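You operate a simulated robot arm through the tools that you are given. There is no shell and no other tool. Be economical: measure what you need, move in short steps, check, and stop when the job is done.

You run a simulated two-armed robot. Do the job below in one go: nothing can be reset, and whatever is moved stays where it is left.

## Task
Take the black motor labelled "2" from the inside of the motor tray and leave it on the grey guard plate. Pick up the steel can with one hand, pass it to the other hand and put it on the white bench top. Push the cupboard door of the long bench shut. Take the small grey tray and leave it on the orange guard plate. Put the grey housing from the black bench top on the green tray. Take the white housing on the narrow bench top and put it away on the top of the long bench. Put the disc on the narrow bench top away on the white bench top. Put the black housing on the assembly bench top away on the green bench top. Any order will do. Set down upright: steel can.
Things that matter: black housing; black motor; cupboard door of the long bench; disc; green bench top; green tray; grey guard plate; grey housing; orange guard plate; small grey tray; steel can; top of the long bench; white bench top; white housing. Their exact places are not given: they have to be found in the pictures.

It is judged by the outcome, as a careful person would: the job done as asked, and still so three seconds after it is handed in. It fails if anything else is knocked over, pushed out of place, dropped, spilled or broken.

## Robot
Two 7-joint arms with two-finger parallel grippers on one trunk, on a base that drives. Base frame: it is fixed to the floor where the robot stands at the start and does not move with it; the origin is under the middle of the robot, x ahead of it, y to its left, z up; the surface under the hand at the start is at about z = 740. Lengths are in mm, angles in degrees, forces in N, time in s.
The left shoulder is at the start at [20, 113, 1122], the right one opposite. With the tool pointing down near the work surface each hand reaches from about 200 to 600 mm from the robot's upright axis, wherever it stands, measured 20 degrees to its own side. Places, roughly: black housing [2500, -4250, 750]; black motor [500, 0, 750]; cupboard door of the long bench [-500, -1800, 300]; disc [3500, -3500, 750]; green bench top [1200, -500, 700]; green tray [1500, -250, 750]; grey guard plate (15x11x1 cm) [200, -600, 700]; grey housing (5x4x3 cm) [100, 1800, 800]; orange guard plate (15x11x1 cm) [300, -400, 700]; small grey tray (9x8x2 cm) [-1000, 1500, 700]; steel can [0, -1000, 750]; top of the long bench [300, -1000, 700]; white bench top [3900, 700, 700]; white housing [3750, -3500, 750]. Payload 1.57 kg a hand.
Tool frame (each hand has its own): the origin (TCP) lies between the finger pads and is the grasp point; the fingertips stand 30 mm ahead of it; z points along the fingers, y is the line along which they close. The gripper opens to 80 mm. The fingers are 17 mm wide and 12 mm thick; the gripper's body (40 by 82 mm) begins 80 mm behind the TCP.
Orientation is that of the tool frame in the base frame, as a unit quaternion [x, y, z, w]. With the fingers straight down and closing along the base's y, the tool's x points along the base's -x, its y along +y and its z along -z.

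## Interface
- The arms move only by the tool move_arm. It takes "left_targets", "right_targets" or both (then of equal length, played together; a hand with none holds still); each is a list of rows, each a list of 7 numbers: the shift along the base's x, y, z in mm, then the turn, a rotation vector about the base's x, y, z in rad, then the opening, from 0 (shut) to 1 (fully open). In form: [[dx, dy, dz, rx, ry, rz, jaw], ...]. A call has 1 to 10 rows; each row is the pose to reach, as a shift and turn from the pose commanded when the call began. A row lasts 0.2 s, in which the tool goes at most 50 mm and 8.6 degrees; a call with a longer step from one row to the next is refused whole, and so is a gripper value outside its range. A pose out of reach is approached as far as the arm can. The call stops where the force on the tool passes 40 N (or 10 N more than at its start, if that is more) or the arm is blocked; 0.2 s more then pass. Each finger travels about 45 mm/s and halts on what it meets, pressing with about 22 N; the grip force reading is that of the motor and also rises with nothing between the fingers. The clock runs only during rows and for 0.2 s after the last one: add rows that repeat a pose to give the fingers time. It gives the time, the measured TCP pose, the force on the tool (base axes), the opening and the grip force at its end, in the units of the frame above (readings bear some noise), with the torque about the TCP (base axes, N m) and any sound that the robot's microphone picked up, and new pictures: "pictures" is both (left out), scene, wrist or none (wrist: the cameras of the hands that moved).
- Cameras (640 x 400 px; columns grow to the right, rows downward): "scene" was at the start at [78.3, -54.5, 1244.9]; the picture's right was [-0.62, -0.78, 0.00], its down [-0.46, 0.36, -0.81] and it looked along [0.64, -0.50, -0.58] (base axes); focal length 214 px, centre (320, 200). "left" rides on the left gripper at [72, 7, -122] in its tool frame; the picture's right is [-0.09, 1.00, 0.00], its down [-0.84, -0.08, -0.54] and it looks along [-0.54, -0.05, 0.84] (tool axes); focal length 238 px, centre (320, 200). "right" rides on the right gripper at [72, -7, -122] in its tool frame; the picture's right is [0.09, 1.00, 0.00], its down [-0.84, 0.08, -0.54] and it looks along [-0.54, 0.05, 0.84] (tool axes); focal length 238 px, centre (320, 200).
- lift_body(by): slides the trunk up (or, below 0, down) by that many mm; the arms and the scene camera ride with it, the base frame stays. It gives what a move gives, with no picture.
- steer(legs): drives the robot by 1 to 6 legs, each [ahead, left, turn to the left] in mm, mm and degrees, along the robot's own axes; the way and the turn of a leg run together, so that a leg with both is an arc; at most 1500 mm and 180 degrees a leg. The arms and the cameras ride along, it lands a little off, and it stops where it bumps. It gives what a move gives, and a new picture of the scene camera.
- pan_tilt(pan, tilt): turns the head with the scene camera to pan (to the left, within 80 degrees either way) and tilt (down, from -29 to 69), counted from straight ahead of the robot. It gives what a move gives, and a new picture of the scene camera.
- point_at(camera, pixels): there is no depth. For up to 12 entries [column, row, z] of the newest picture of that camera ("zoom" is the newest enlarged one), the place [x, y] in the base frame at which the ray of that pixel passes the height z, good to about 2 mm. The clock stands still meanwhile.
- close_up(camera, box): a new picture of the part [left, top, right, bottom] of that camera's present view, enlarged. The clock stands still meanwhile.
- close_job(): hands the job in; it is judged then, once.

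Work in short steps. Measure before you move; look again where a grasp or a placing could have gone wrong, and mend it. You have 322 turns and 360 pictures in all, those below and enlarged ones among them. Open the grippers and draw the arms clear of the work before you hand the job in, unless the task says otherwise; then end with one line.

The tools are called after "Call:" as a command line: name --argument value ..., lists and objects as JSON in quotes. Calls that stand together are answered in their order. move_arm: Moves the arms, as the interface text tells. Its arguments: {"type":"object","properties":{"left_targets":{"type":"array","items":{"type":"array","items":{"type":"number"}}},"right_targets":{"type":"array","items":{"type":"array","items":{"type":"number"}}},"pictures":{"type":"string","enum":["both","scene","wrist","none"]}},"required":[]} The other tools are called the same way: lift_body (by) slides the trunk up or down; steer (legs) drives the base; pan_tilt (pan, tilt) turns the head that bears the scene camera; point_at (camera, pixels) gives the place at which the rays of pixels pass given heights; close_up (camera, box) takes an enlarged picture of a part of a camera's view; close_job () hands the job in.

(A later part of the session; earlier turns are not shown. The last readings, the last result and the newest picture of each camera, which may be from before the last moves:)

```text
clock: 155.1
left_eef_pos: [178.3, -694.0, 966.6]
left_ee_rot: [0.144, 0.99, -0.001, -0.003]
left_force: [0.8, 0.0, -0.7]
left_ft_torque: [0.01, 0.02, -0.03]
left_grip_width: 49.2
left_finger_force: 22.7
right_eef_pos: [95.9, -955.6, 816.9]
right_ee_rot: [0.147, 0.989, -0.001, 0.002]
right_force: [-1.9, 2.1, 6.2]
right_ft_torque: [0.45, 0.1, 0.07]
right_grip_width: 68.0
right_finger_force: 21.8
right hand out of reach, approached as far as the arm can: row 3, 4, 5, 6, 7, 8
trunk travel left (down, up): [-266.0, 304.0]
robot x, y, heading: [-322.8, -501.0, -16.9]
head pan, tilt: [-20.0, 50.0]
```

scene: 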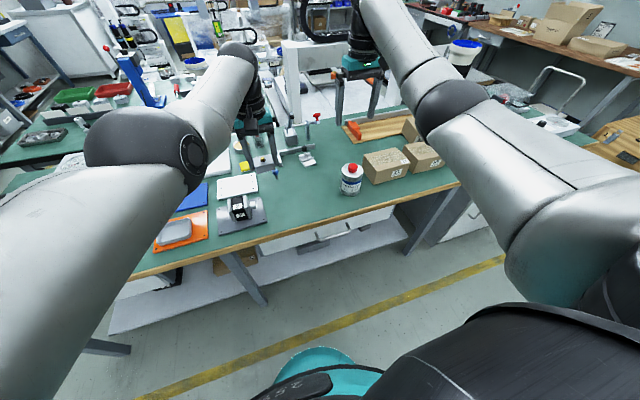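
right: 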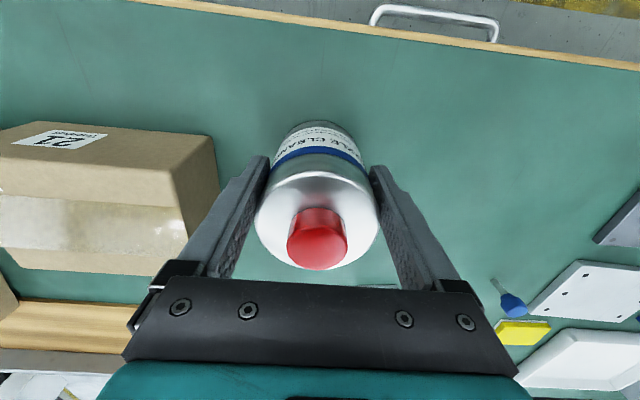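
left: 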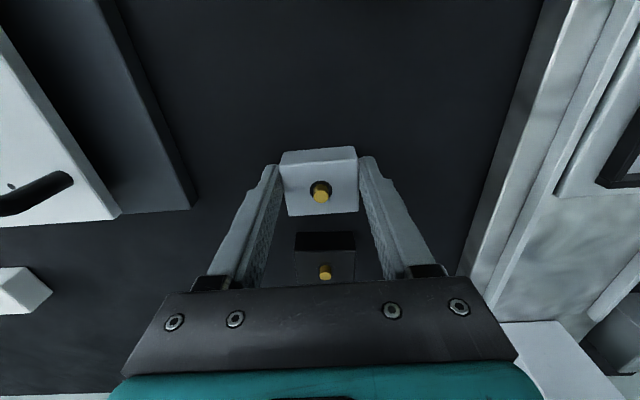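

Gripped but 9 mm short of centre (reach). I open, drive the base 9 mm ahead, and close again.

Call:
move_arm --right_targets '[[0, 0, 0, 0, 0, 0, 0.5], [0, 0, 0, 0, 0, 0, 1], [0, 0, 0, 0, 0, 0, 1]]' --pictures "none"

Call:
steer --legs '[[9, 0, 0]]'

Call:
close_up --camera "right" --box '[200, 80, 440, 300]'

```text
clock: 155.9
left_eef_pos: [179.1, -695.6, 966.6]
left_ee_rot: [0.142, 0.99, 0.0, -0.003]
left_force: [0.2, -0.2, -0.8]
left_ft_torque: [0.01, 0.0, 0.0]
left_grip_width: 49.2
left_finger_force: 22.2
right_eef_pos: [96.4, -957.0, 815.8]
right_ee_rot: [0.146, 0.989, -0.001, 0.001]
right_force: [-0.6, -0.4, 0.1]
right_ft_torque: [0.02, 0.03, 0.01]
right_grip_width: 80.1
right_finger_force: 0.0
trunk travel left (down, up): [-266.0, 304.0]
robot x, y, heading: [-323.3, -504.8, -16.8]
head pan, tilt: [-20.0, 50.0]
```

```text
clock: 156.6
left_eef_pos: [186.6, -697.5, 966.8]
left_ee_rot: [0.143, 0.99, -0.001, -0.002]
left_force: [0.4, 0.0, -1.1]
left_ft_torque: [0.0, 0.01, -0.01]
left_grip_width: 49.3
left_finger_force: 22.1
right_eef_pos: [106.1, -959.6, 816.4]
right_ee_rot: [0.146, 0.989, -0.001, 0.003]
right_force: [-0.1, 0.2, -0.7]
right_ft_torque: [0.01, -0.01, -0.01]
right_grip_width: 79.9
right_finger_force: 0.1
trunk travel left (down, up): [-266.0, 304.0]
robot x, y, heading: [-317.5, -502.6, -17.1]
head pan, tilt: [-20.0, 50.0]
```

scene: 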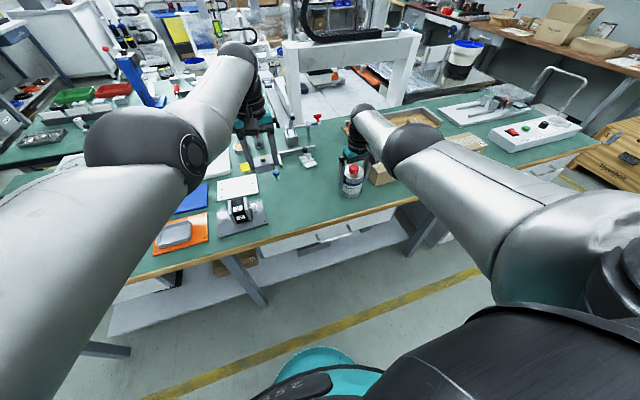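

```text
1.82 times, centred on (320, 190) of right
```

zoom: 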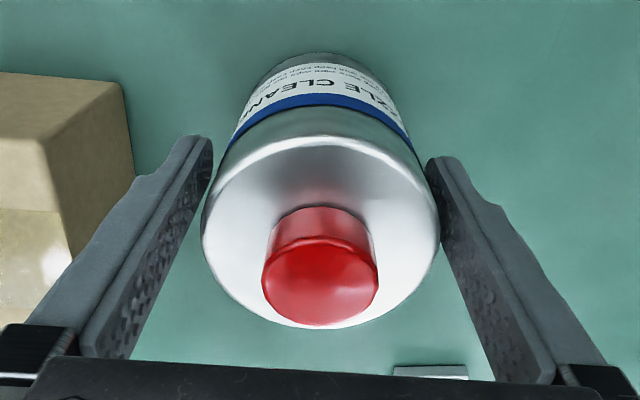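

Now at (106,-960), centred. I close and lift a little.

Call:
move_arm --right_targets '[[0, 0, 0, 0, 0, 0, 0.5], [0, 0, 0, 0, 0, 0, 0], [0, 0, 0, 0, 0, 0, 0], [0, 0, 0, 0, 0, 0, 0], [0, 0, 15, 0, 0, 0, 0], [0, 0, 40, 0, 0, 0, 0], [0, 0, 40, 0, 0, 0, 0]]' --pictures "wrist"

```text
clock: 158.2
left_eef_pos: [187.8, -698.0, 967.1]
left_ee_rot: [0.143, 0.99, -0.001, -0.002]
left_force: [0.8, -0.5, -0.6]
left_ft_torque: [0.02, 0.04, 0.0]
left_grip_width: 49.2
left_finger_force: 22.1
right_eef_pos: [106.2, -960.1, 856.3]
right_ee_rot: [0.147, 0.989, -0.001, 0.001]
right_force: [0.2, 0.6, -3.2]
right_ft_torque: [0.01, 0.04, 0.0]
right_grip_width: 71.6
right_finger_force: 22.0
trunk travel left (down, up): [-266.0, 304.0]
robot x, y, heading: [-319.2, -503.9, -17.0]
head pan, tilt: [-20.0, 50.0]
```

right: 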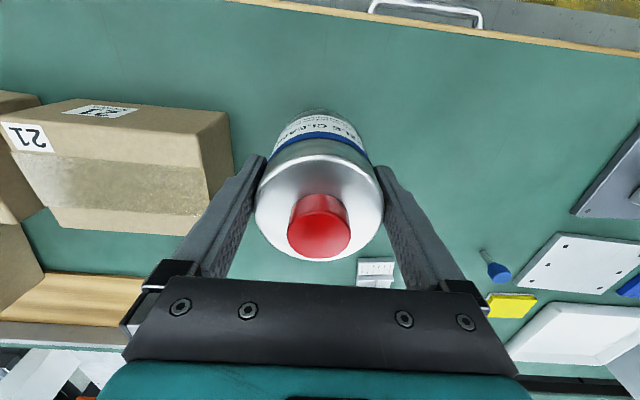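

Held (71.6 mm, light). I raise it and the trunk, then drive left out of the bench's end and ahead along the left aisle toward the green bench.

Call:
move_arm --right_targets '[[0, 0, 45, 0, 0, 0, 0], [0, 0, 90, 0, 0, 0, 0], [0, 0, 135, 0, 0, 0, 0]]' --pictures "none"

Call:
lift_body --by 60

Call:
steer --legs '[[-100, 0, 0], [0, 1400, 0], [600, 0, 0]]'

Call:
pan_tilt --pan -40 --tilt 35

```text
clock: 159.0
left_eef_pos: [187.2, -697.0, 967.4]
left_ee_rot: [0.142, 0.99, 0.0, -0.003]
left_force: [-0.5, -0.3, -0.4]
left_ft_torque: [0.01, -0.01, 0.01]
left_grip_width: 49.1
left_finger_force: 21.8
right_eef_pos: [106.5, -961.4, 990.5]
right_ee_rot: [0.148, 0.989, 0.0, 0.001]
right_force: [-0.7, 0.2, -4.6]
right_ft_torque: [0.01, -0.03, 0.02]
right_grip_width: 71.6
right_finger_force: 22.6
trunk travel left (down, up): [-266.0, 304.0]
robot x, y, heading: [-313.4, -507.7, -17.2]
head pan, tilt: [-20.0, 50.0]
```

```text
clock: 160.0
left_eef_pos: [188.5, -696.7, 1026.9]
left_ee_rot: [0.142, 0.99, -0.001, -0.002]
left_force: [0.4, -0.3, -1.2]
left_ft_torque: [0.01, 0.03, 0.0]
left_grip_width: 49.2
left_finger_force: 22.5
right_eef_pos: [107.6, -962.1, 1050.6]
right_ee_rot: [0.148, 0.989, -0.001, 0.002]
right_force: [0.0, -0.4, -3.3]
right_ft_torque: [0.01, 0.02, -0.01]
right_grip_width: 71.7
right_finger_force: 22.4
trunk travel left (down, up): [-326.0, 244.0]
robot x, y, heading: [-314.0, -504.4, -16.9]
head pan, tilt: [-20.0, 50.0]
```

```text
clock: 170.6
left_eef_pos: [1059.1, 466.9, 1026.4]
left_ee_rot: [0.145, 0.989, 0.0, -0.003]
left_force: [-0.1, 0.3, -0.3]
left_ft_torque: [-0.01, 0.02, 0.01]
left_grip_width: 49.3
left_finger_force: 21.9
right_eef_pos: [976.1, 202.7, 1050.8]
right_ee_rot: [0.149, 0.989, -0.001, 0.002]
right_force: [-0.2, -0.2, -3.4]
right_ft_torque: [0.0, 0.05, 0.03]
right_grip_width: 71.5
right_finger_force: 21.8
trunk travel left (down, up): [-326.0, 244.0]
robot x, y, heading: [559.2, 660.6, -17.4]
head pan, tilt: [-20.0, 50.0]
```

scene: 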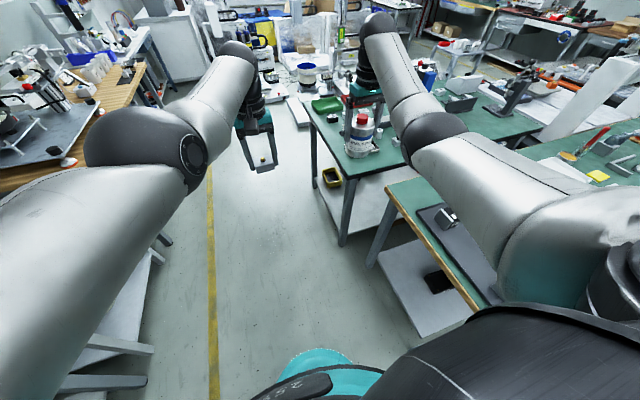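

```text
clock: 171.4
left_eef_pos: [1058.0, 466.7, 1027.5]
left_ee_rot: [0.144, 0.99, 0.0, -0.003]
left_force: [0.1, -0.8, -1.0]
left_ft_torque: [0.01, 0.0, 0.02]
left_grip_width: 49.2
left_finger_force: 22.0
right_eef_pos: [976.8, 202.5, 1051.5]
right_ee_rot: [0.148, 0.989, -0.002, 0.002]
right_force: [0.2, 0.0, -4.0]
right_ft_torque: [0.02, -0.01, 0.0]
right_grip_width: 71.6
right_finger_force: 21.8
trunk travel left (down, up): [-326.0, 244.0]
robot x, y, heading: [551.9, 658.9, -17.3]
head pan, tilt: [-40.0, 35.0]
```

scene: 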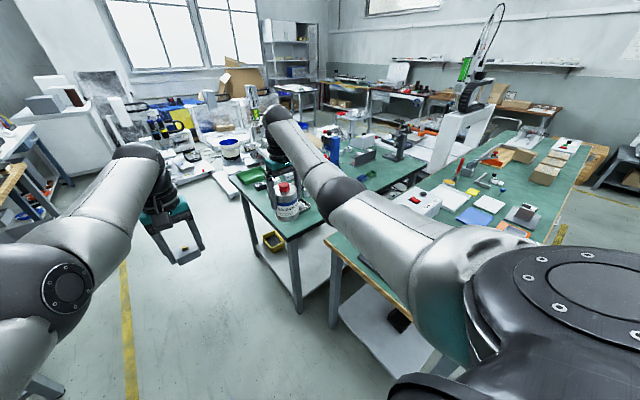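

The green tray seems at (245,177) on the green bench's near-left corner. I measure it and the bench's corners.

Call:
point_at --camera "scene" --pixels '[[246, 177, 750], [236, 185, 740], [290, 238, 740], [298, 312, 0], [247, 250, 0], [228, 150, 750]]'

Call:
close_up --camera "scene" --box '[200, 120, 360, 260]'

```text
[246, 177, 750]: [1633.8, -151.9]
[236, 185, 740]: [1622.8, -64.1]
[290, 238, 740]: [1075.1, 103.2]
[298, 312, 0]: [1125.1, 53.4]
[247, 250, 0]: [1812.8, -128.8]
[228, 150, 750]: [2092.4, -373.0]
```

```text
2.86 times, centred on (280, 190) of scene
```

zoom: 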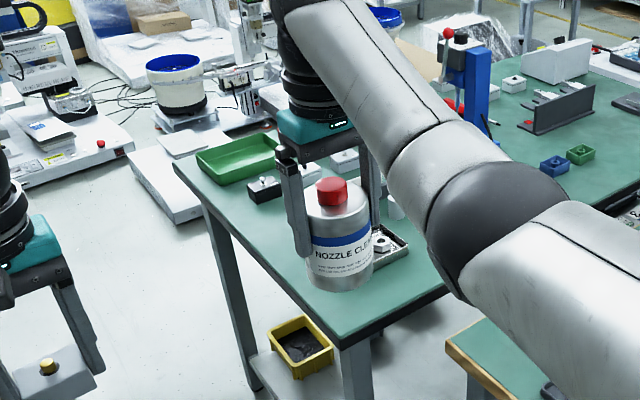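

Green tray ≈ (1630,-150); bench's left end at u≈436. I turn right to face that end and strafe left along it.

Call:
steer --legs '[[0, 90, 0], [0, 0, -90.5], [0, 1200, 0]]'

Call:
pan_tilt --pan 10 --tilt 45

```text
clock: 182.0
left_eef_pos: [1524.6, -99.8, 1027.0]
left_ee_rot: [0.802, 0.598, 0.002, -0.002]
left_force: [0.9, 0.7, -0.6]
left_ft_torque: [0.03, -0.05, 0.0]
left_grip_width: 49.4
left_finger_force: 21.8
right_eef_pos: [1259.9, -18.6, 1050.8]
right_ee_rot: [0.805, 0.593, -0.001, 0.0]
right_force: [0.0, -0.2, -3.3]
right_ft_torque: [0.06, 0.03, 0.01]
right_grip_width: 71.8
right_finger_force: 22.1
trunk travel left (down, up): [-326.0, 244.0]
robot x, y, heading: [1715.6, 401.6, -107.5]
head pan, tilt: [-40.0, 35.0]
```

scene: 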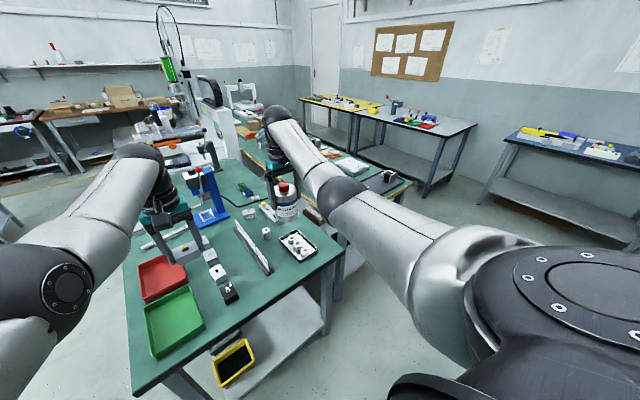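

```text
clock: 183.2
left_eef_pos: [1524.6, -100.0, 1027.4]
left_ee_rot: [0.802, 0.597, 0.001, -0.002]
left_force: [0.3, 0.7, -0.9]
left_ft_torque: [0.04, 0.0, -0.01]
left_grip_width: 49.3
left_finger_force: 22.0
right_eef_pos: [1259.8, -18.5, 1051.7]
right_ee_rot: [0.805, 0.593, -0.002, 0.0]
right_force: [0.1, 0.6, -3.0]
right_ft_torque: [0.04, -0.01, -0.01]
right_grip_width: 71.6
right_finger_force: 22.1
trunk travel left (down, up): [-326.0, 244.0]
robot x, y, heading: [1716.5, 402.5, -107.4]
head pan, tilt: [10.0, 45.0]
```

scene: 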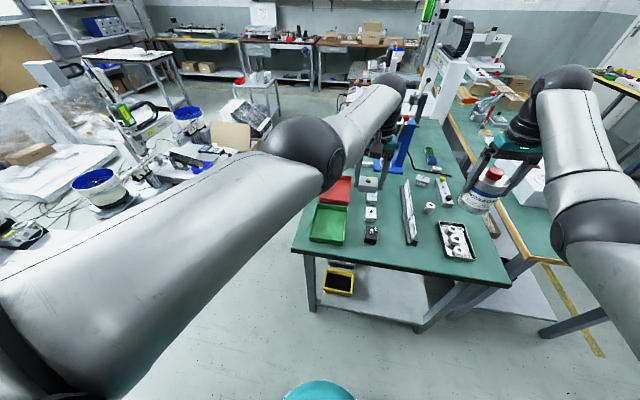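

Green tray at (328,222), red tray behind it. I enlarge and measure.

Call:
close_up --camera "scene" --box '[280, 160, 420, 270]'

Call:
point_at --camera "scene" --pixels '[[309, 238, 750], [341, 243, 750], [346, 207, 750], [316, 203, 750], [328, 223, 745], [293, 250, 740], [511, 284, 740]]'

```text
3.64 times, centred on (350, 215) of scene
```

zoom: 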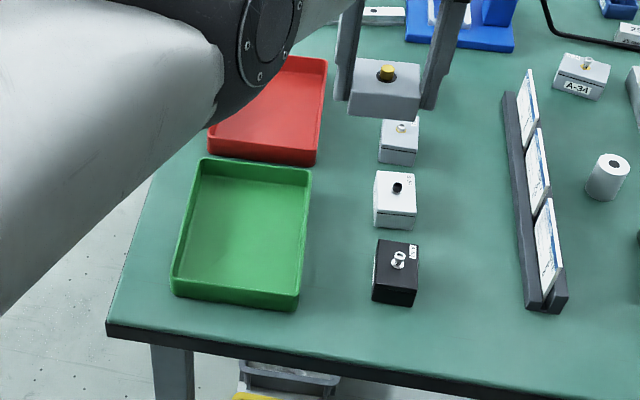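

```text
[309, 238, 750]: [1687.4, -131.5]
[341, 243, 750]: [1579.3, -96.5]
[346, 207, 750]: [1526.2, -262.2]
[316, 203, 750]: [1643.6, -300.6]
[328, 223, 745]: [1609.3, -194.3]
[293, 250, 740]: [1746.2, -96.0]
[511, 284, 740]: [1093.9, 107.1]
```

Tray centre ≈ (1609,-197). I drive 109 left and 67 ahead so that the housing hangs above it, then lower the trunk 100 mm.

Call:
steer --legs '[[67, 109, 0]]'

Call:
lift_body --by -100

Call:
close_up --camera "left" --box '[0, 0, 640, 400]'

```text
clock: 184.4
left_eef_pos: [1608.4, -197.6, 1026.8]
left_ee_rot: [0.801, 0.599, 0.001, -0.002]
left_force: [-1.0, -1.1, -0.2]
left_ft_torque: [0.04, -0.01, 0.02]
left_grip_width: 49.5
left_finger_force: 21.5
right_eef_pos: [1343.4, -116.4, 1051.0]
right_ee_rot: [0.804, 0.594, -0.002, 0.001]
right_force: [0.4, -0.9, -3.7]
right_ft_torque: [0.0, 0.01, 0.02]
right_grip_width: 71.4
right_finger_force: 21.4
trunk travel left (down, up): [-326.0, 244.0]
robot x, y, heading: [1802.7, 301.5, -107.1]
head pan, tilt: [10.0, 45.0]
```

scene: 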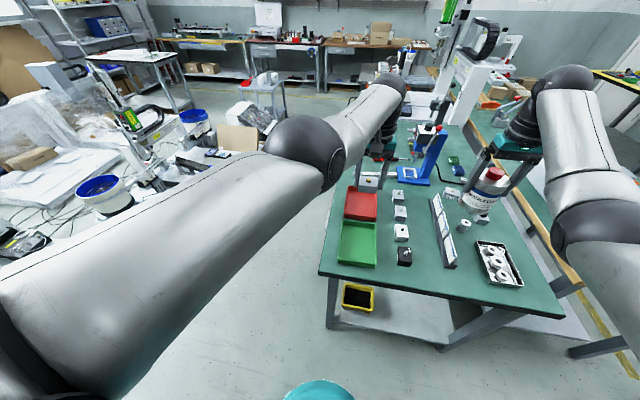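

```text
clock: 185.8
left_eef_pos: [1606.0, -197.8, 926.7]
left_ee_rot: [0.801, 0.598, 0.001, -0.002]
left_force: [0.7, 0.3, -0.9]
left_ft_torque: [-0.02, 0.01, 0.03]
left_grip_width: 49.4
left_finger_force: 21.7
right_eef_pos: [1343.1, -114.6, 952.5]
right_ee_rot: [0.804, 0.594, -0.002, 0.0]
right_force: [-0.7, 0.8, -4.0]
right_ft_torque: [0.0, -0.01, 0.03]
right_grip_width: 71.8
right_finger_force: 22.1
trunk travel left (down, up): [-226.0, 344.0]
robot x, y, heading: [1800.6, 306.9, -107.4]
head pan, tilt: [10.0, 45.0]
```

```text
1.00 times, centred on (320, 200) of left (not enlarged: the box is as wide or as high as the picture)
```

zoom: 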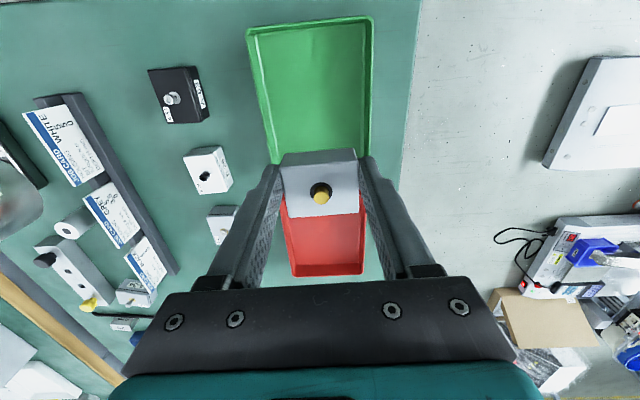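

Aligned with the tray. I lower the left hand 130 mm and check.

Call:
move_arm --left_targets '[[0, 0, -45, 0, 0, 0, 0], [0, 0, -90, 0, 0, 0, 0], [0, 0, -120, 0, 0, 0, 0], [0, 0, -130, 0, 0, 0, 0], [0, 0, -130, 0, 0, 0, 0]]' --pictures "wrist"

```text
clock: 187.0
left_eef_pos: [1618.5, -178.7, 807.8]
left_ee_rot: [0.801, 0.598, 0.002, -0.002]
left_force: [0.1, 0.7, -1.3]
left_ft_torque: [0.01, -0.05, 0.02]
left_grip_width: 49.2
left_finger_force: 21.8
left hand out of reach, approached as far as the arm can: row 1, 2, 3, 4, 5
right_eef_pos: [1344.2, -115.0, 950.4]
right_ee_rot: [0.804, 0.595, -0.003, 0.001]
right_force: [-0.2, -0.6, -3.0]
right_ft_torque: [0.02, -0.01, 0.0]
right_grip_width: 71.7
right_finger_force: 22.0
trunk travel left (down, up): [-226.0, 344.0]
robot x, y, heading: [1802.1, 303.7, -107.3]
head pan, tilt: [10.0, 45.0]
```

left: 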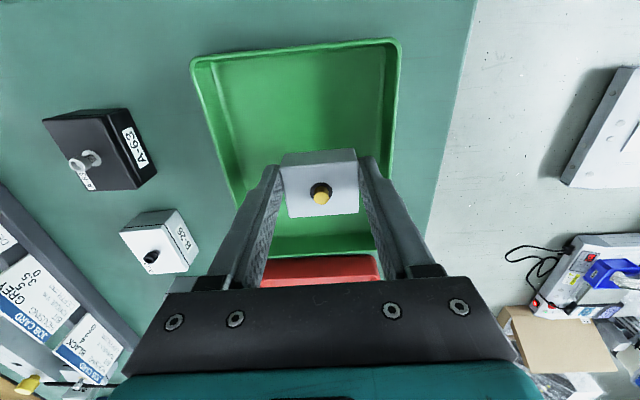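

Still over the tray; I lower the trunk 20 mm more toward the tray floor.

Call:
lift_body --by -19

```text
clock: 187.6
left_eef_pos: [1618.3, -178.0, 789.1]
left_ee_rot: [0.801, 0.598, 0.001, -0.002]
left_force: [-0.4, 0.5, -0.1]
left_ft_torque: [-0.03, 0.02, -0.03]
left_grip_width: 49.2
left_finger_force: 21.9
right_eef_pos: [1342.7, -114.6, 933.2]
right_ee_rot: [0.804, 0.594, -0.002, 0.0]
right_force: [0.7, -0.4, -4.2]
right_ft_torque: [0.04, 0.03, -0.04]
right_grip_width: 71.5
right_finger_force: 22.2
trunk travel left (down, up): [-207.0, 363.0]
robot x, y, heading: [1799.9, 306.7, -107.4]
head pan, tilt: [10.0, 45.0]
```

Call:
lift_body --by -6

```text
clock: 188.2
left_eef_pos: [1618.5, -178.6, 783.8]
left_ee_rot: [0.802, 0.598, 0.001, -0.003]
left_force: [-1.0, 0.2, -1.0]
left_ft_torque: [0.0, -0.01, 0.04]
left_grip_width: 49.3
left_finger_force: 21.8
right_eef_pos: [1343.1, -115.3, 925.5]
right_ee_rot: [0.804, 0.594, -0.002, 0.001]
right_force: [0.3, 0.3, -3.8]
right_ft_torque: [0.0, -0.04, -0.02]
right_grip_width: 71.7
right_finger_force: 21.7
trunk travel left (down, up): [-201.0, 369.0]
robot x, y, heading: [1804.3, 304.2, -107.0]
head pan, tilt: [10.0, 45.0]
```

No contact yet; 3 mm more.

Call:
lift_body --by -3

```text
clock: 188.7
left_eef_pos: [1619.4, -178.1, 781.5]
left_ee_rot: [0.802, 0.598, 0.0, -0.001]
left_force: [1.2, 0.7, 9.9]
left_ft_torque: [-0.01, -0.16, 0.01]
left_grip_width: 49.3
left_finger_force: 21.9
right_eef_pos: [1343.7, -114.3, 924.0]
right_ee_rot: [0.805, 0.594, -0.003, 0.001]
right_force: [0.0, 0.0, -3.9]
right_ft_torque: [0.02, -0.02, 0.0]
right_grip_width: 71.4
right_finger_force: 21.8
trunk travel left (down, up): [-198.0, 372.0]
robot x, y, heading: [1800.4, 303.8, -107.0]
head pan, tilt: [10.0, 45.0]
```

Contact. I open the left jaws and rise.

Call:
move_arm --left_targets '[[0, 0, 0, 0, 0, 0, 0.75], [0, 0, 0, 0, 0, 0, 0.85], [0, 0, 0, 0, 0, 0, 0.85], [0, 0, 40, 0, 0, 0, 0.85], [0, 0, 90, 0, 0, 0, 0.85], [0, 0, 130, 0, 0, 0, 0.85]]' --pictures "wrist"

```text
clock: 190.1
left_eef_pos: [1620.5, -178.4, 908.6]
left_ee_rot: [0.801, 0.598, 0.001, -0.002]
left_force: [-0.5, -0.1, 0.4]
left_ft_torque: [-0.03, 0.01, -0.02]
left_grip_width: 67.9
left_finger_force: 0.0
right_eef_pos: [1341.9, -115.2, 923.1]
right_ee_rot: [0.804, 0.594, -0.002, 0.001]
right_force: [-0.4, -0.4, -3.8]
right_ft_torque: [0.05, 0.02, -0.01]
right_grip_width: 71.5
right_finger_force: 22.0
trunk travel left (down, up): [-198.0, 372.0]
robot x, y, heading: [1801.8, 304.9, -107.0]
head pan, tilt: [10.0, 45.0]
```

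left: 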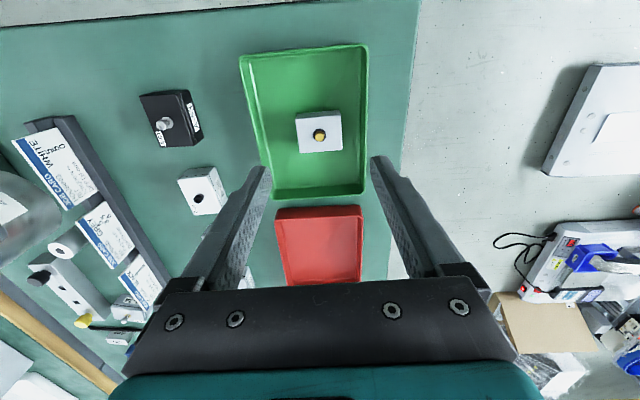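

The grey housing lies in the green tray. I raise the trunk, back off into the aisle, and move the left hand outward while turning it for the hand-over.

Call:
lift_body --by 100

Call:
steer --legs '[[-250, 0, 0]]'

Call:
move_arm --left_targets '[[22, -7, 0, 0, 0, 0.149, 1], [44, -14, 0, 0, 0, 0.298, 1], [67, -20, 0, 0, 0, 0.447, 1], [89, -27, 0, 0, 0, 0.596, 1], [111, -34, 0, 0, 0, 0.745, 1], [134, -41, 0, 0, 0, 0.894, 1], [156, -48, 0, 0, 0, 1.043, 1], [178, -54, 0, 0, 0, 1.192, 1], [200, -61, 0, 0, 0, 1.341, 1], [223, -68, 0, 0, 0, 1.489, 1]]' --pictures "scene"

```text
clock: 191.4
left_eef_pos: [1620.1, -178.2, 1008.2]
left_ee_rot: [0.802, 0.598, 0.002, -0.002]
left_force: [-0.9, -0.3, 0.1]
left_ft_torque: [0.0, 0.0, 0.03]
left_grip_width: 68.0
left_finger_force: 0.1
right_eef_pos: [1344.0, -114.9, 1022.7]
right_ee_rot: [0.804, 0.594, -0.003, 0.0]
right_force: [0.0, 0.4, -3.2]
right_ft_torque: [0.05, -0.02, -0.01]
right_grip_width: 71.5
right_finger_force: 22.5
trunk travel left (down, up): [-298.0, 272.0]
robot x, y, heading: [1795.9, 304.7, -106.8]
head pan, tilt: [10.0, 45.0]
```

```text
clock: 193.3
left_eef_pos: [1694.6, 62.4, 1009.0]
left_ee_rot: [0.802, 0.598, 0.001, -0.002]
left_force: [0.0, -0.1, 1.3]
left_ft_torque: [0.0, 0.03, 0.02]
left_grip_width: 67.9
left_finger_force: 0.1
right_eef_pos: [1416.2, 127.8, 1024.5]
right_ee_rot: [0.805, 0.594, -0.003, 0.001]
right_force: [0.2, -1.0, -3.2]
right_ft_torque: [0.01, 0.03, 0.01]
right_grip_width: 71.5
right_finger_force: 21.8
trunk travel left (down, up): [-298.0, 272.0]
robot x, y, heading: [1875.3, 547.7, -107.2]
head pan, tilt: [10.0, 45.0]
```

scene: 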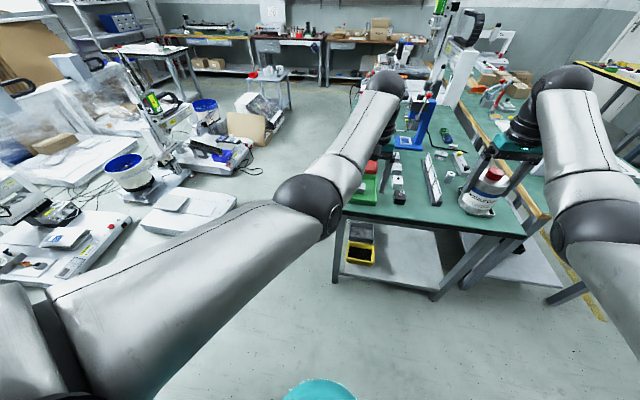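

```text
clock: 195.5
left_eef_pos: [1915.8, -5.9, 1007.4]
left_ee_rot: [0.184, 0.983, 0.0, -0.002]
left_force: [-0.2, -0.9, 0.3]
left_ft_torque: [0.01, 0.0, -0.01]
left_grip_width: 79.9
left_finger_force: 0.2
left hand out of reach, approached as far as the arm can: row 4
right_eef_pos: [1416.7, 125.2, 1022.5]
right_ee_rot: [0.805, 0.593, -0.003, 0.0]
right_force: [-0.4, -0.8, -3.0]
right_ft_torque: [0.03, 0.0, 0.04]
right_grip_width: 71.7
right_finger_force: 21.9
trunk travel left (down, up): [-298.0, 272.0]
robot x, y, heading: [1876.0, 546.5, -107.3]
head pan, tilt: [10.0, 45.0]
```

scene: 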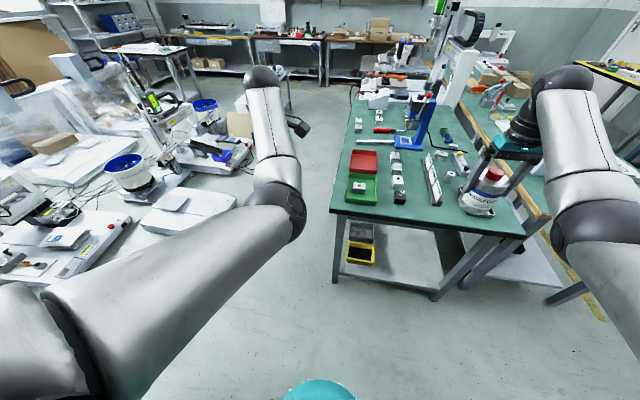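

Now I tilt the left hand 75° so that it points to the right (slightly down).

Call:
move_arm --left_targets '[[0, 0, 0, 0.039, 0.125, 0, 1], [0, 0, 0, 0.078, 0.25, 0, 1], [0, 0, 0, 0.117, 0.375, 0, 1], [0, 0, 0, 0.156, 0.5, 0, 1], [0, 0, 0, 0.195, 0.625, 0, 1], [0, 0, 0, 0.233, 0.75, 0, 1], [0, 0, 0, 0.272, 0.875, 0, 1], [0, 0, 0, 0.311, 1.0, 0, 1], [0, 0, 0, 0.35, 1.125, 0, 1], [0, 0, 0, 0.389, 1.25, 0, 1]]' --pictures "both"

```text
clock: 197.7
left_eef_pos: [1918.7, 4.9, 1018.6]
left_ee_rot: [0.146, 0.778, 0.07, -0.608]
left_force: [-0.1, 1.2, -0.5]
left_ft_torque: [0.0, 0.04, 0.0]
left_grip_width: 80.0
left_finger_force: 0.0
left hand out of reach, approached as far as the arm can: row 10
right_eef_pos: [1416.7, 126.6, 1022.4]
right_ee_rot: [0.805, 0.593, -0.002, 0.0]
right_force: [0.4, 0.5, -3.8]
right_ft_torque: [0.03, 0.0, 0.02]
right_grip_width: 71.4
right_finger_force: 22.5
trunk travel left (down, up): [-298.0, 272.0]
robot x, y, heading: [1874.2, 549.9, -107.3]
head pan, tilt: [10.0, 45.0]
```

scene: 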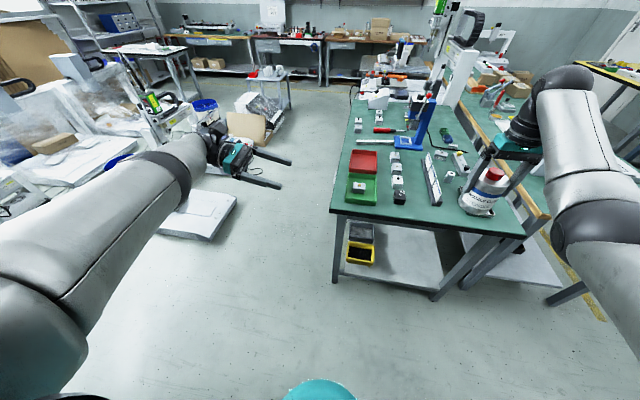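
left: 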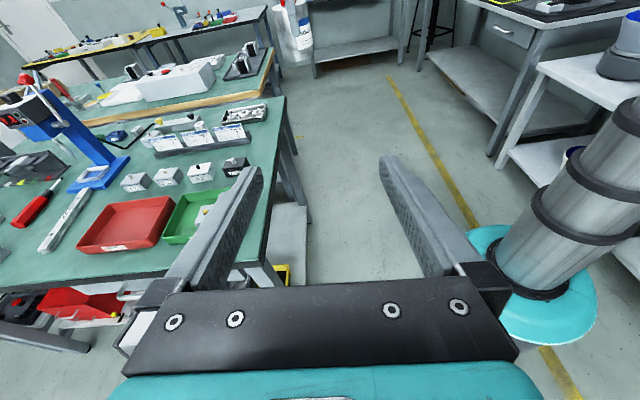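

The left hand points to the right, open. I bring the can with the right hand inward to 507 mm ahead, lateral -111, raised 30 mm.

Call:
move_arm --right_targets '[[33, -5, 5, 0, 0, 0, 0], [67, -9, 10, 0, 0, 0, 0], [100, -14, 15, 0, 0, 0, 0], [134, -19, 20, 0, 0, 0, 0], [167, -23, 25, 0, 0, 0, 0], [201, -28, 30, 0, 0, 0, 0], [201, -28, 30, 0, 0, 0, 0]]' --pictures "both"

Call:
close_up --camera "left" --box '[0, 0, 640, 400]'

```text
clock: 199.3
left_eef_pos: [1918.9, 4.2, 1018.5]
left_ee_rot: [0.147, 0.778, 0.071, -0.607]
left_force: [0.0, 0.0, 0.4]
left_ft_torque: [-0.03, 0.01, -0.04]
left_grip_width: 80.1
left_finger_force: 0.1
right_eef_pos: [1615.7, 99.5, 1057.1]
right_ee_rot: [0.805, 0.594, -0.002, 0.0]
right_force: [0.6, -0.1, -3.8]
right_ft_torque: [0.02, -0.02, -0.03]
right_grip_width: 71.9
right_finger_force: 21.8
trunk travel left (down, up): [-298.0, 272.0]
robot x, y, heading: [1877.3, 548.2, -107.3]
head pan, tilt: [10.0, 45.0]
```

scene: 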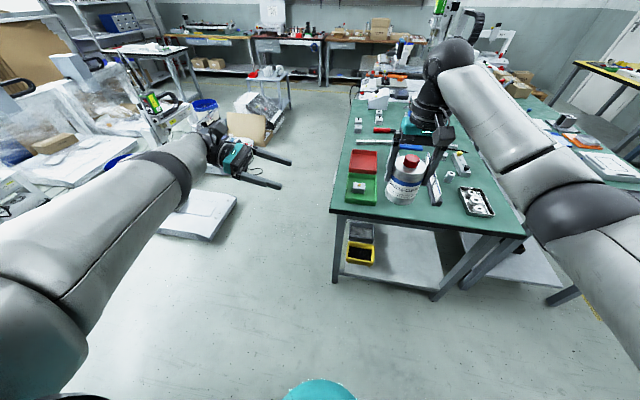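
right: 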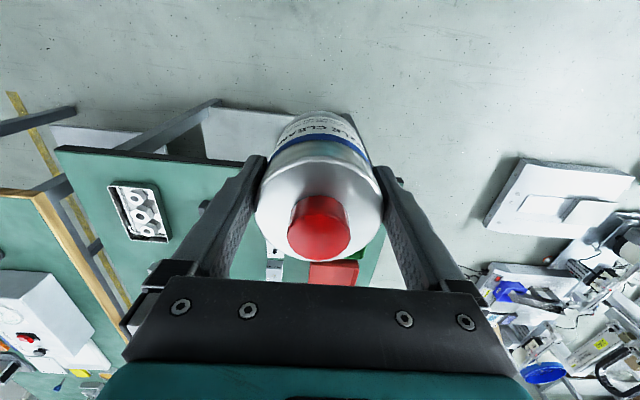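

```text
1.00 times, centred on (320, 200) of left (not enlarged: the box is as wide or as high as the picture)
```

zoom: 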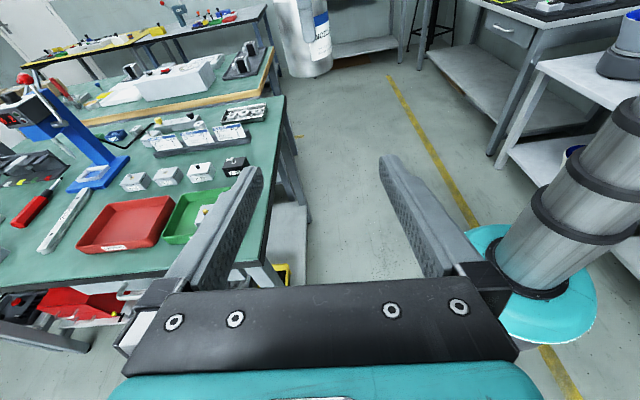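

The can is straight in the left hand's line (317 mm). I approach 230 mm and check with the wrist camera.

Call:
move_arm --left_targets '[[-44, 14, 2, 0, 0, 0, 1], [-88, 28, 4, 0, 0, 0, 1], [-132, 41, 6, 0, 0, 0, 1], [-176, 55, 6, 0, 0, 0, 1], [-220, 69, 6, 0, 0, 0, 1], [-220, 69, 6, 0, 0, 0, 1]]' --pictures "both"

```text
clock: 200.7
left_eef_pos: [1699.9, 72.1, 1022.9]
left_ee_rot: [0.146, 0.778, 0.07, -0.607]
left_force: [-0.2, -0.8, 0.6]
left_ft_torque: [-0.01, 0.04, -0.01]
left_grip_width: 79.9
left_finger_force: 0.1
right_eef_pos: [1615.7, 98.0, 1057.1]
right_ee_rot: [0.805, 0.593, -0.002, 0.001]
right_force: [-1.0, -0.5, -4.1]
right_ft_torque: [0.04, -0.02, 0.03]
right_grip_width: 71.6
right_finger_force: 21.8
trunk travel left (down, up): [-298.0, 272.0]
robot x, y, heading: [1877.3, 548.3, -107.4]
head pan, tilt: [10.0, 45.0]
```

scene: 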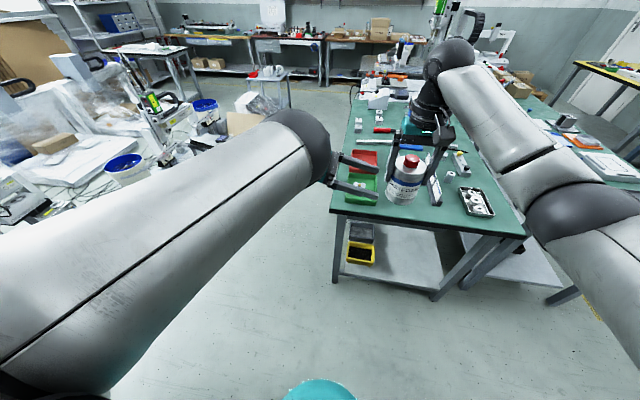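
left: 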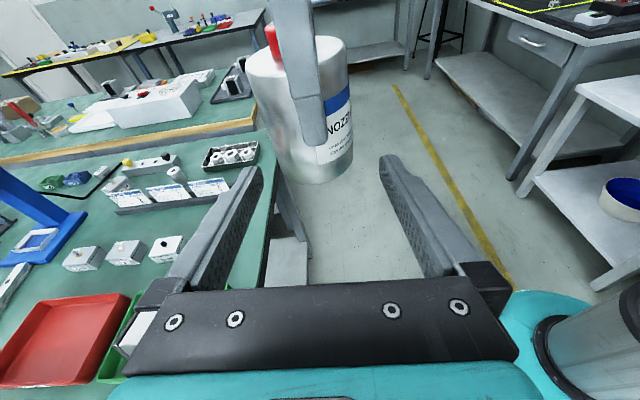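

Centred between the fingers. I advance the remaining 86 mm.

Call:
move_arm --left_targets '[[-27, 8.5, 1, 0, 0, 0, 1], [-54, 17, 1, 0, 0, 0, 1], [-72, 23, 1, 0, 0, 0, 1], [-82, 26, 1, 0, 0, 0, 1], [-82, 26, 1, 0, 0, 0, 1]]' --pictures "wrist"

```text
clock: 201.9
left_eef_pos: [1618.6, 85.8, 1020.7]
left_ee_rot: [0.146, 0.778, 0.07, -0.607]
left_force: [0.3, -0.4, -0.5]
left_ft_torque: [0.01, 0.0, -0.02]
left_grip_width: 80.1
left_finger_force: 0.0
left hand out of reach, approached as far as the arm can: row 3, 4, 5
right_eef_pos: [1614.4, 98.7, 1056.2]
right_ee_rot: [0.805, 0.593, -0.003, 0.0]
right_force: [0.6, -0.1, -4.3]
right_ft_torque: [0.05, 0.0, -0.02]
right_grip_width: 71.8
right_finger_force: 22.0
trunk travel left (down, up): [-298.0, 272.0]
robot x, y, heading: [1876.7, 546.7, -107.1]
head pan, tilt: [10.0, 45.0]
```

left: 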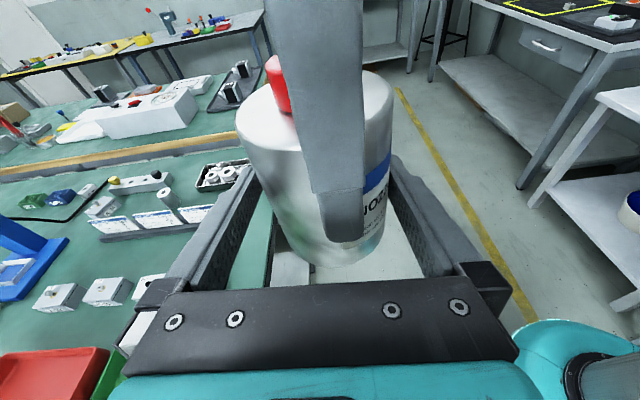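

The readings put the left hand 11 mm too far ahead but the view looks centred; I enlarge to see the gaps.

Call:
close_up --camera "left" --box '[200, 120, 460, 290]'

Call:
close_up --camera "scene" --box '[320, 110, 480, 220]'

```text
2.35 times, centred on (330, 205) of left
```

zoom: 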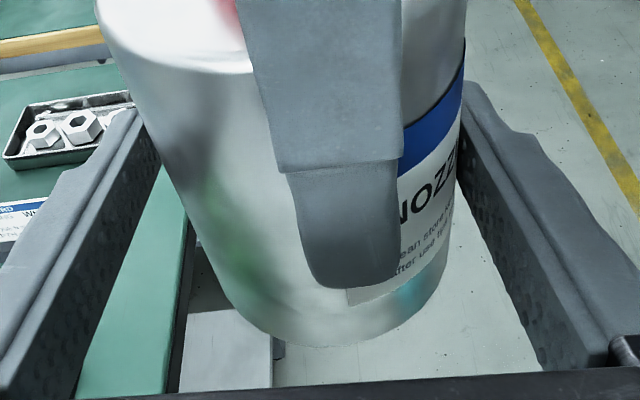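

```text
3.64 times, centred on (400, 165) of scene
```

zoom: 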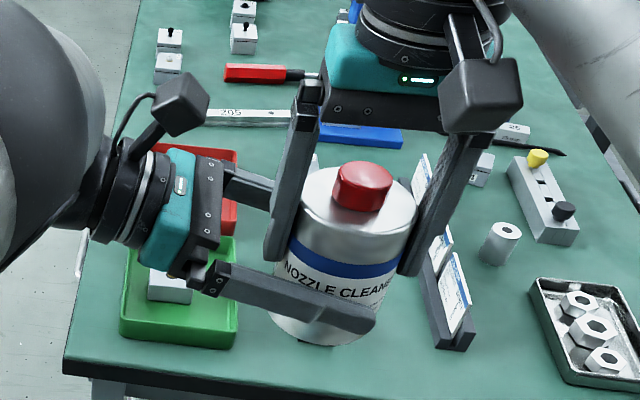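

Both fingers lie close along the can; I close the left jaws.

Call:
move_arm --left_targets '[[0, 0, 0, 0, 0, 0, 0.7], [0, 0, 0, 0, 0, 0, 0.4], [0, 0, 0, 0, 0, 0, 0], [0, 0, 0, 0, 0, 0, 0]]' --pictures "wrist"

```text
clock: 202.9
left_eef_pos: [1618.1, 86.8, 1019.6]
left_ee_rot: [0.146, 0.778, 0.072, -0.607]
left_force: [6.0, 14.3, -0.3]
left_ft_torque: [-0.13, 0.4, 0.06]
left_grip_width: 69.3
left_finger_force: 22.0
right_eef_pos: [1615.4, 98.9, 1057.3]
right_ee_rot: [0.806, 0.592, -0.002, 0.002]
right_force: [-6.0, -15.9, 0.2]
right_ft_torque: [-0.4, -0.18, -0.18]
right_grip_width: 71.6
right_finger_force: 22.1
trunk travel left (down, up): [-298.0, 272.0]
robot x, y, heading: [1876.9, 545.8, -107.0]
head pan, tilt: [10.0, 45.0]
```

left: 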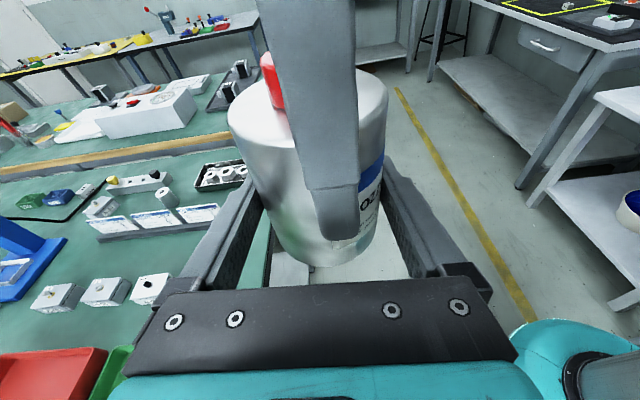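

Both hands hold it. I open the right hand and lift it straight up off the can.

Call:
move_arm --right_targets '[[0, 0, 0, 0, 0, 0, 0.96], [0, 0, 0, 0, 0, 0, 1], [0, 0, 0, 0, 0, 0, 1], [0, 0, 30, 0, 0, 0, 1], [0, 0, 70, 0, 0, 0, 1], [0, 0, 110, 0, 0, 0, 1], [0, 0, 150, 0, 0, 0, 1]]' --pictures "both"

```text
clock: 204.5
left_eef_pos: [1618.3, 85.8, 1021.0]
left_ee_rot: [0.146, 0.778, 0.071, -0.607]
left_force: [0.6, 1.2, -0.3]
left_ft_torque: [-0.01, 0.01, 0.02]
left_grip_width: 69.0
left_finger_force: 22.0
right_eef_pos: [1616.1, 99.1, 1200.7]
right_ee_rot: [0.805, 0.593, -0.002, 0.0]
right_force: [0.2, -0.4, -0.6]
right_ft_torque: [0.01, -0.04, -0.02]
right_grip_width: 79.8
right_finger_force: 0.0
trunk travel left (down, up): [-298.0, 272.0]
robot x, y, heading: [1875.3, 550.9, -107.3]
head pan, tilt: [10.0, 45.0]
```

scene: 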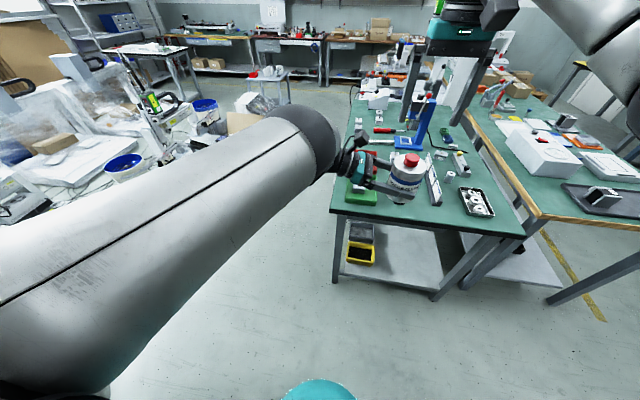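
right: 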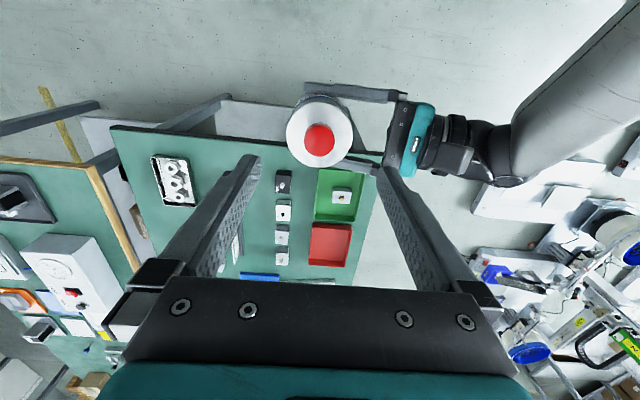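

The left hand holds the can. I swing the right hand away to the right, then turn left to look toward the white bench.

Call:
move_arm --right_targets '[[-38, 12, 0, 0, 0, 0, 1], [-76, 24, 0, 0, 0, 0, 1], [-114, 35, -20, 0, 0, 0, 1], [-152, 47, -40, 0, 0, 0, 1], [-191, 59, -60, 0, 0, 0, 1]]' --pictures "none"

Call:
steer --legs '[[0, 0, 89.5]]'

Call:
pan_tilt --pan 20 --tilt 20

```text
clock: 205.7
left_eef_pos: [1617.8, 85.5, 1020.9]
left_ee_rot: [0.146, 0.778, 0.07, -0.607]
left_force: [-0.9, -0.2, 0.1]
left_ft_torque: [0.04, -0.03, 0.01]
left_grip_width: 69.0
left_finger_force: 21.7
right_eef_pos: [1426.4, 159.1, 1141.0]
right_ee_rot: [0.805, 0.594, -0.002, 0.001]
right_force: [1.0, 0.5, -0.5]
right_ft_torque: [-0.02, -0.01, -0.02]
right_grip_width: 79.9
right_finger_force: 0.1
trunk travel left (down, up): [-298.0, 272.0]
robot x, y, heading: [1876.4, 542.8, -107.3]
head pan, tilt: [10.0, 45.0]
```

```text
clock: 209.9
left_eef_pos: [2337.5, 293.3, 1021.3]
left_ee_rot: [-0.448, 0.652, -0.381, -0.478]
left_force: [0.1, 0.3, -0.4]
left_ft_torque: [0.04, 0.01, 0.03]
left_grip_width: 68.8
left_finger_force: 22.7
right_eef_pos: [2266.7, 101.9, 1140.4]
right_ee_rot: [0.147, 0.989, -0.001, 0.002]
right_force: [0.2, -0.3, 0.1]
right_ft_torque: [-0.02, 0.01, 0.02]
right_grip_width: 80.1
right_finger_force: 0.0
trunk travel left (down, up): [-298.0, 272.0]
robot x, y, heading: [1874.2, 545.2, -17.2]
head pan, tilt: [10.0, 45.0]
```

scene: 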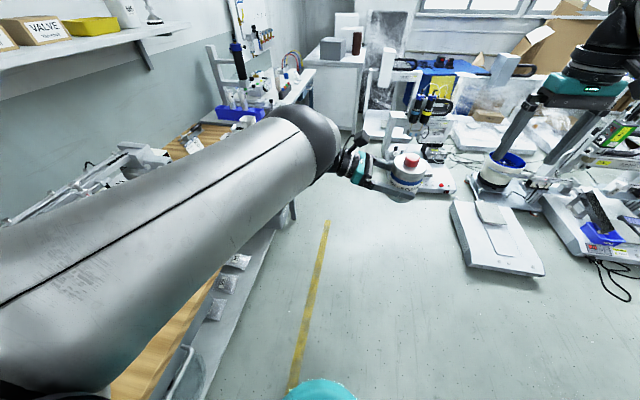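

```text
clock: 210.8
left_eef_pos: [2337.0, 292.2, 1020.4]
left_ee_rot: [-0.448, 0.652, -0.38, -0.478]
left_force: [0.7, -0.1, -0.7]
left_ft_torque: [0.04, -0.02, -0.02]
left_grip_width: 68.6
left_finger_force: 21.6
right_eef_pos: [2266.2, 101.6, 1141.8]
right_ee_rot: [0.146, 0.989, -0.002, 0.001]
right_force: [0.1, 0.2, -0.3]
right_ft_torque: [0.02, 0.0, 0.02]
right_grip_width: 80.0
right_finger_force: 0.2
trunk travel left (down, up): [-298.0, 272.0]
robot x, y, heading: [1874.0, 545.5, -17.0]
head pan, tilt: [20.0, 20.0]
```

scene: 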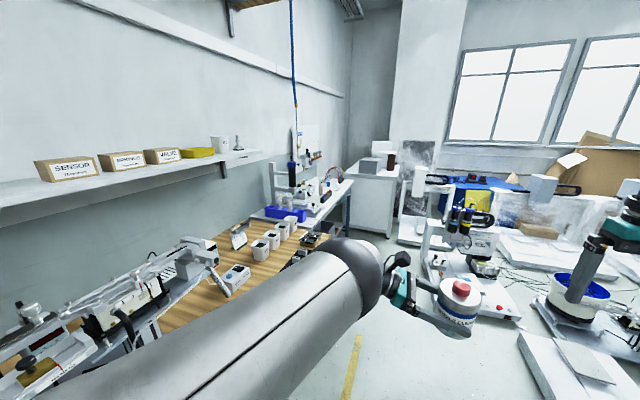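

The white bench seems at (320,200), beyond the wooden one. I measure and enlarge.

Call:
point_at --camera "scene" --pixels '[[335, 195, 740], [300, 235, 740], [352, 181, 740], [330, 228, 740], [345, 230, 0], [398, 215, 0]]'

Call:
close_up --camera "scene" --box '[240, 140, 440, 270]'

```text
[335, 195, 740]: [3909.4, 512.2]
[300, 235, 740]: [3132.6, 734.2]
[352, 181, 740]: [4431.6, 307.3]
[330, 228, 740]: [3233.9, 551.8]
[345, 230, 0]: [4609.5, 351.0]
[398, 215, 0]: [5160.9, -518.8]
```

```text
3.08 times, centred on (340, 205) of scene
```

zoom: 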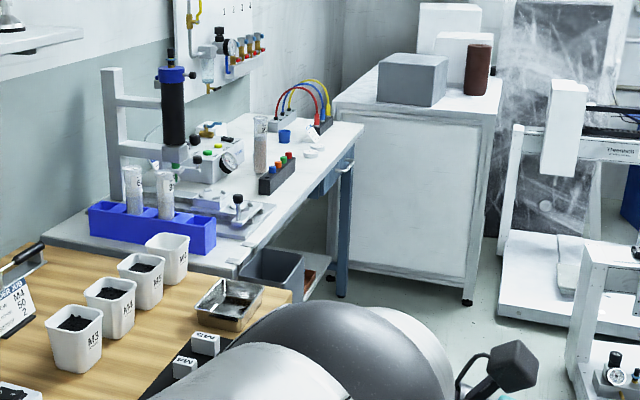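

I look straight ahead at the floor for obstacles.

Call:
pan_tilt --pan -15 --tilt 25

```text
clock: 211.8
left_eef_pos: [2336.6, 292.6, 1021.8]
left_ee_rot: [-0.448, 0.653, -0.38, -0.478]
left_force: [0.3, -0.2, 0.3]
left_ft_torque: [-0.01, -0.01, 0.0]
left_grip_width: 68.7
left_finger_force: 21.6
right_eef_pos: [2266.5, 101.6, 1140.6]
right_ee_rot: [0.145, 0.989, -0.001, 0.001]
right_force: [1.0, -0.1, 0.3]
right_ft_torque: [0.01, 0.05, -0.01]
right_grip_width: 79.9
right_finger_force: 0.0
trunk travel left (down, up): [-298.0, 272.0]
robot x, y, heading: [1874.3, 546.7, -16.7]
head pan, tilt: [-15.0, 25.0]
```

scene: 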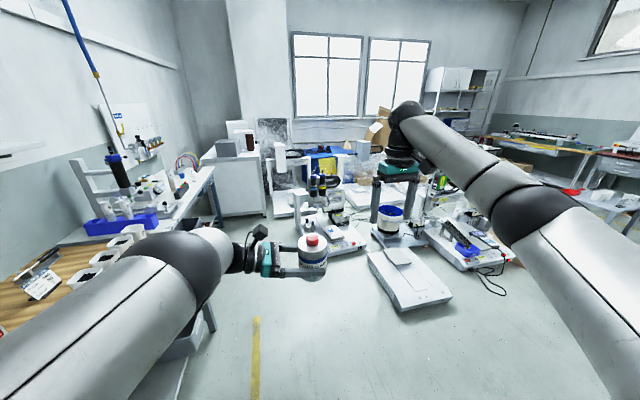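

Call:
point_at --camera "scene" --pixels '[[400, 311, 0], [368, 258, 0], [450, 295, 0], [345, 252, 60], [298, 215, 60], [275, 218, 0], [265, 215, 0], [205, 200, 740], [215, 166, 740], [152, 235, 740], [180, 205, 740], [215, 225, 0]]'

Call:
close_up --camera "scene" --box '[80, 120, 420, 320]'

```text
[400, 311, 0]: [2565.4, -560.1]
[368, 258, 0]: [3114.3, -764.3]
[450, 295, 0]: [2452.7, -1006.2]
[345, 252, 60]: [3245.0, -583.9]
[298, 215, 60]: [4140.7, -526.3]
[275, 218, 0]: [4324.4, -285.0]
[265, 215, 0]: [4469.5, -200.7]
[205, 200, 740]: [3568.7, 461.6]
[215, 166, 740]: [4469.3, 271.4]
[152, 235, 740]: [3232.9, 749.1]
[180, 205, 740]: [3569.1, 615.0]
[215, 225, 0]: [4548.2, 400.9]
```

```text
1.88 times, centred on (250, 220) of scene
```

zoom: 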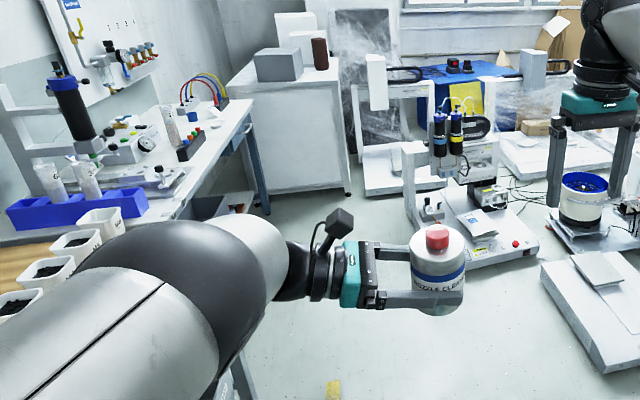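

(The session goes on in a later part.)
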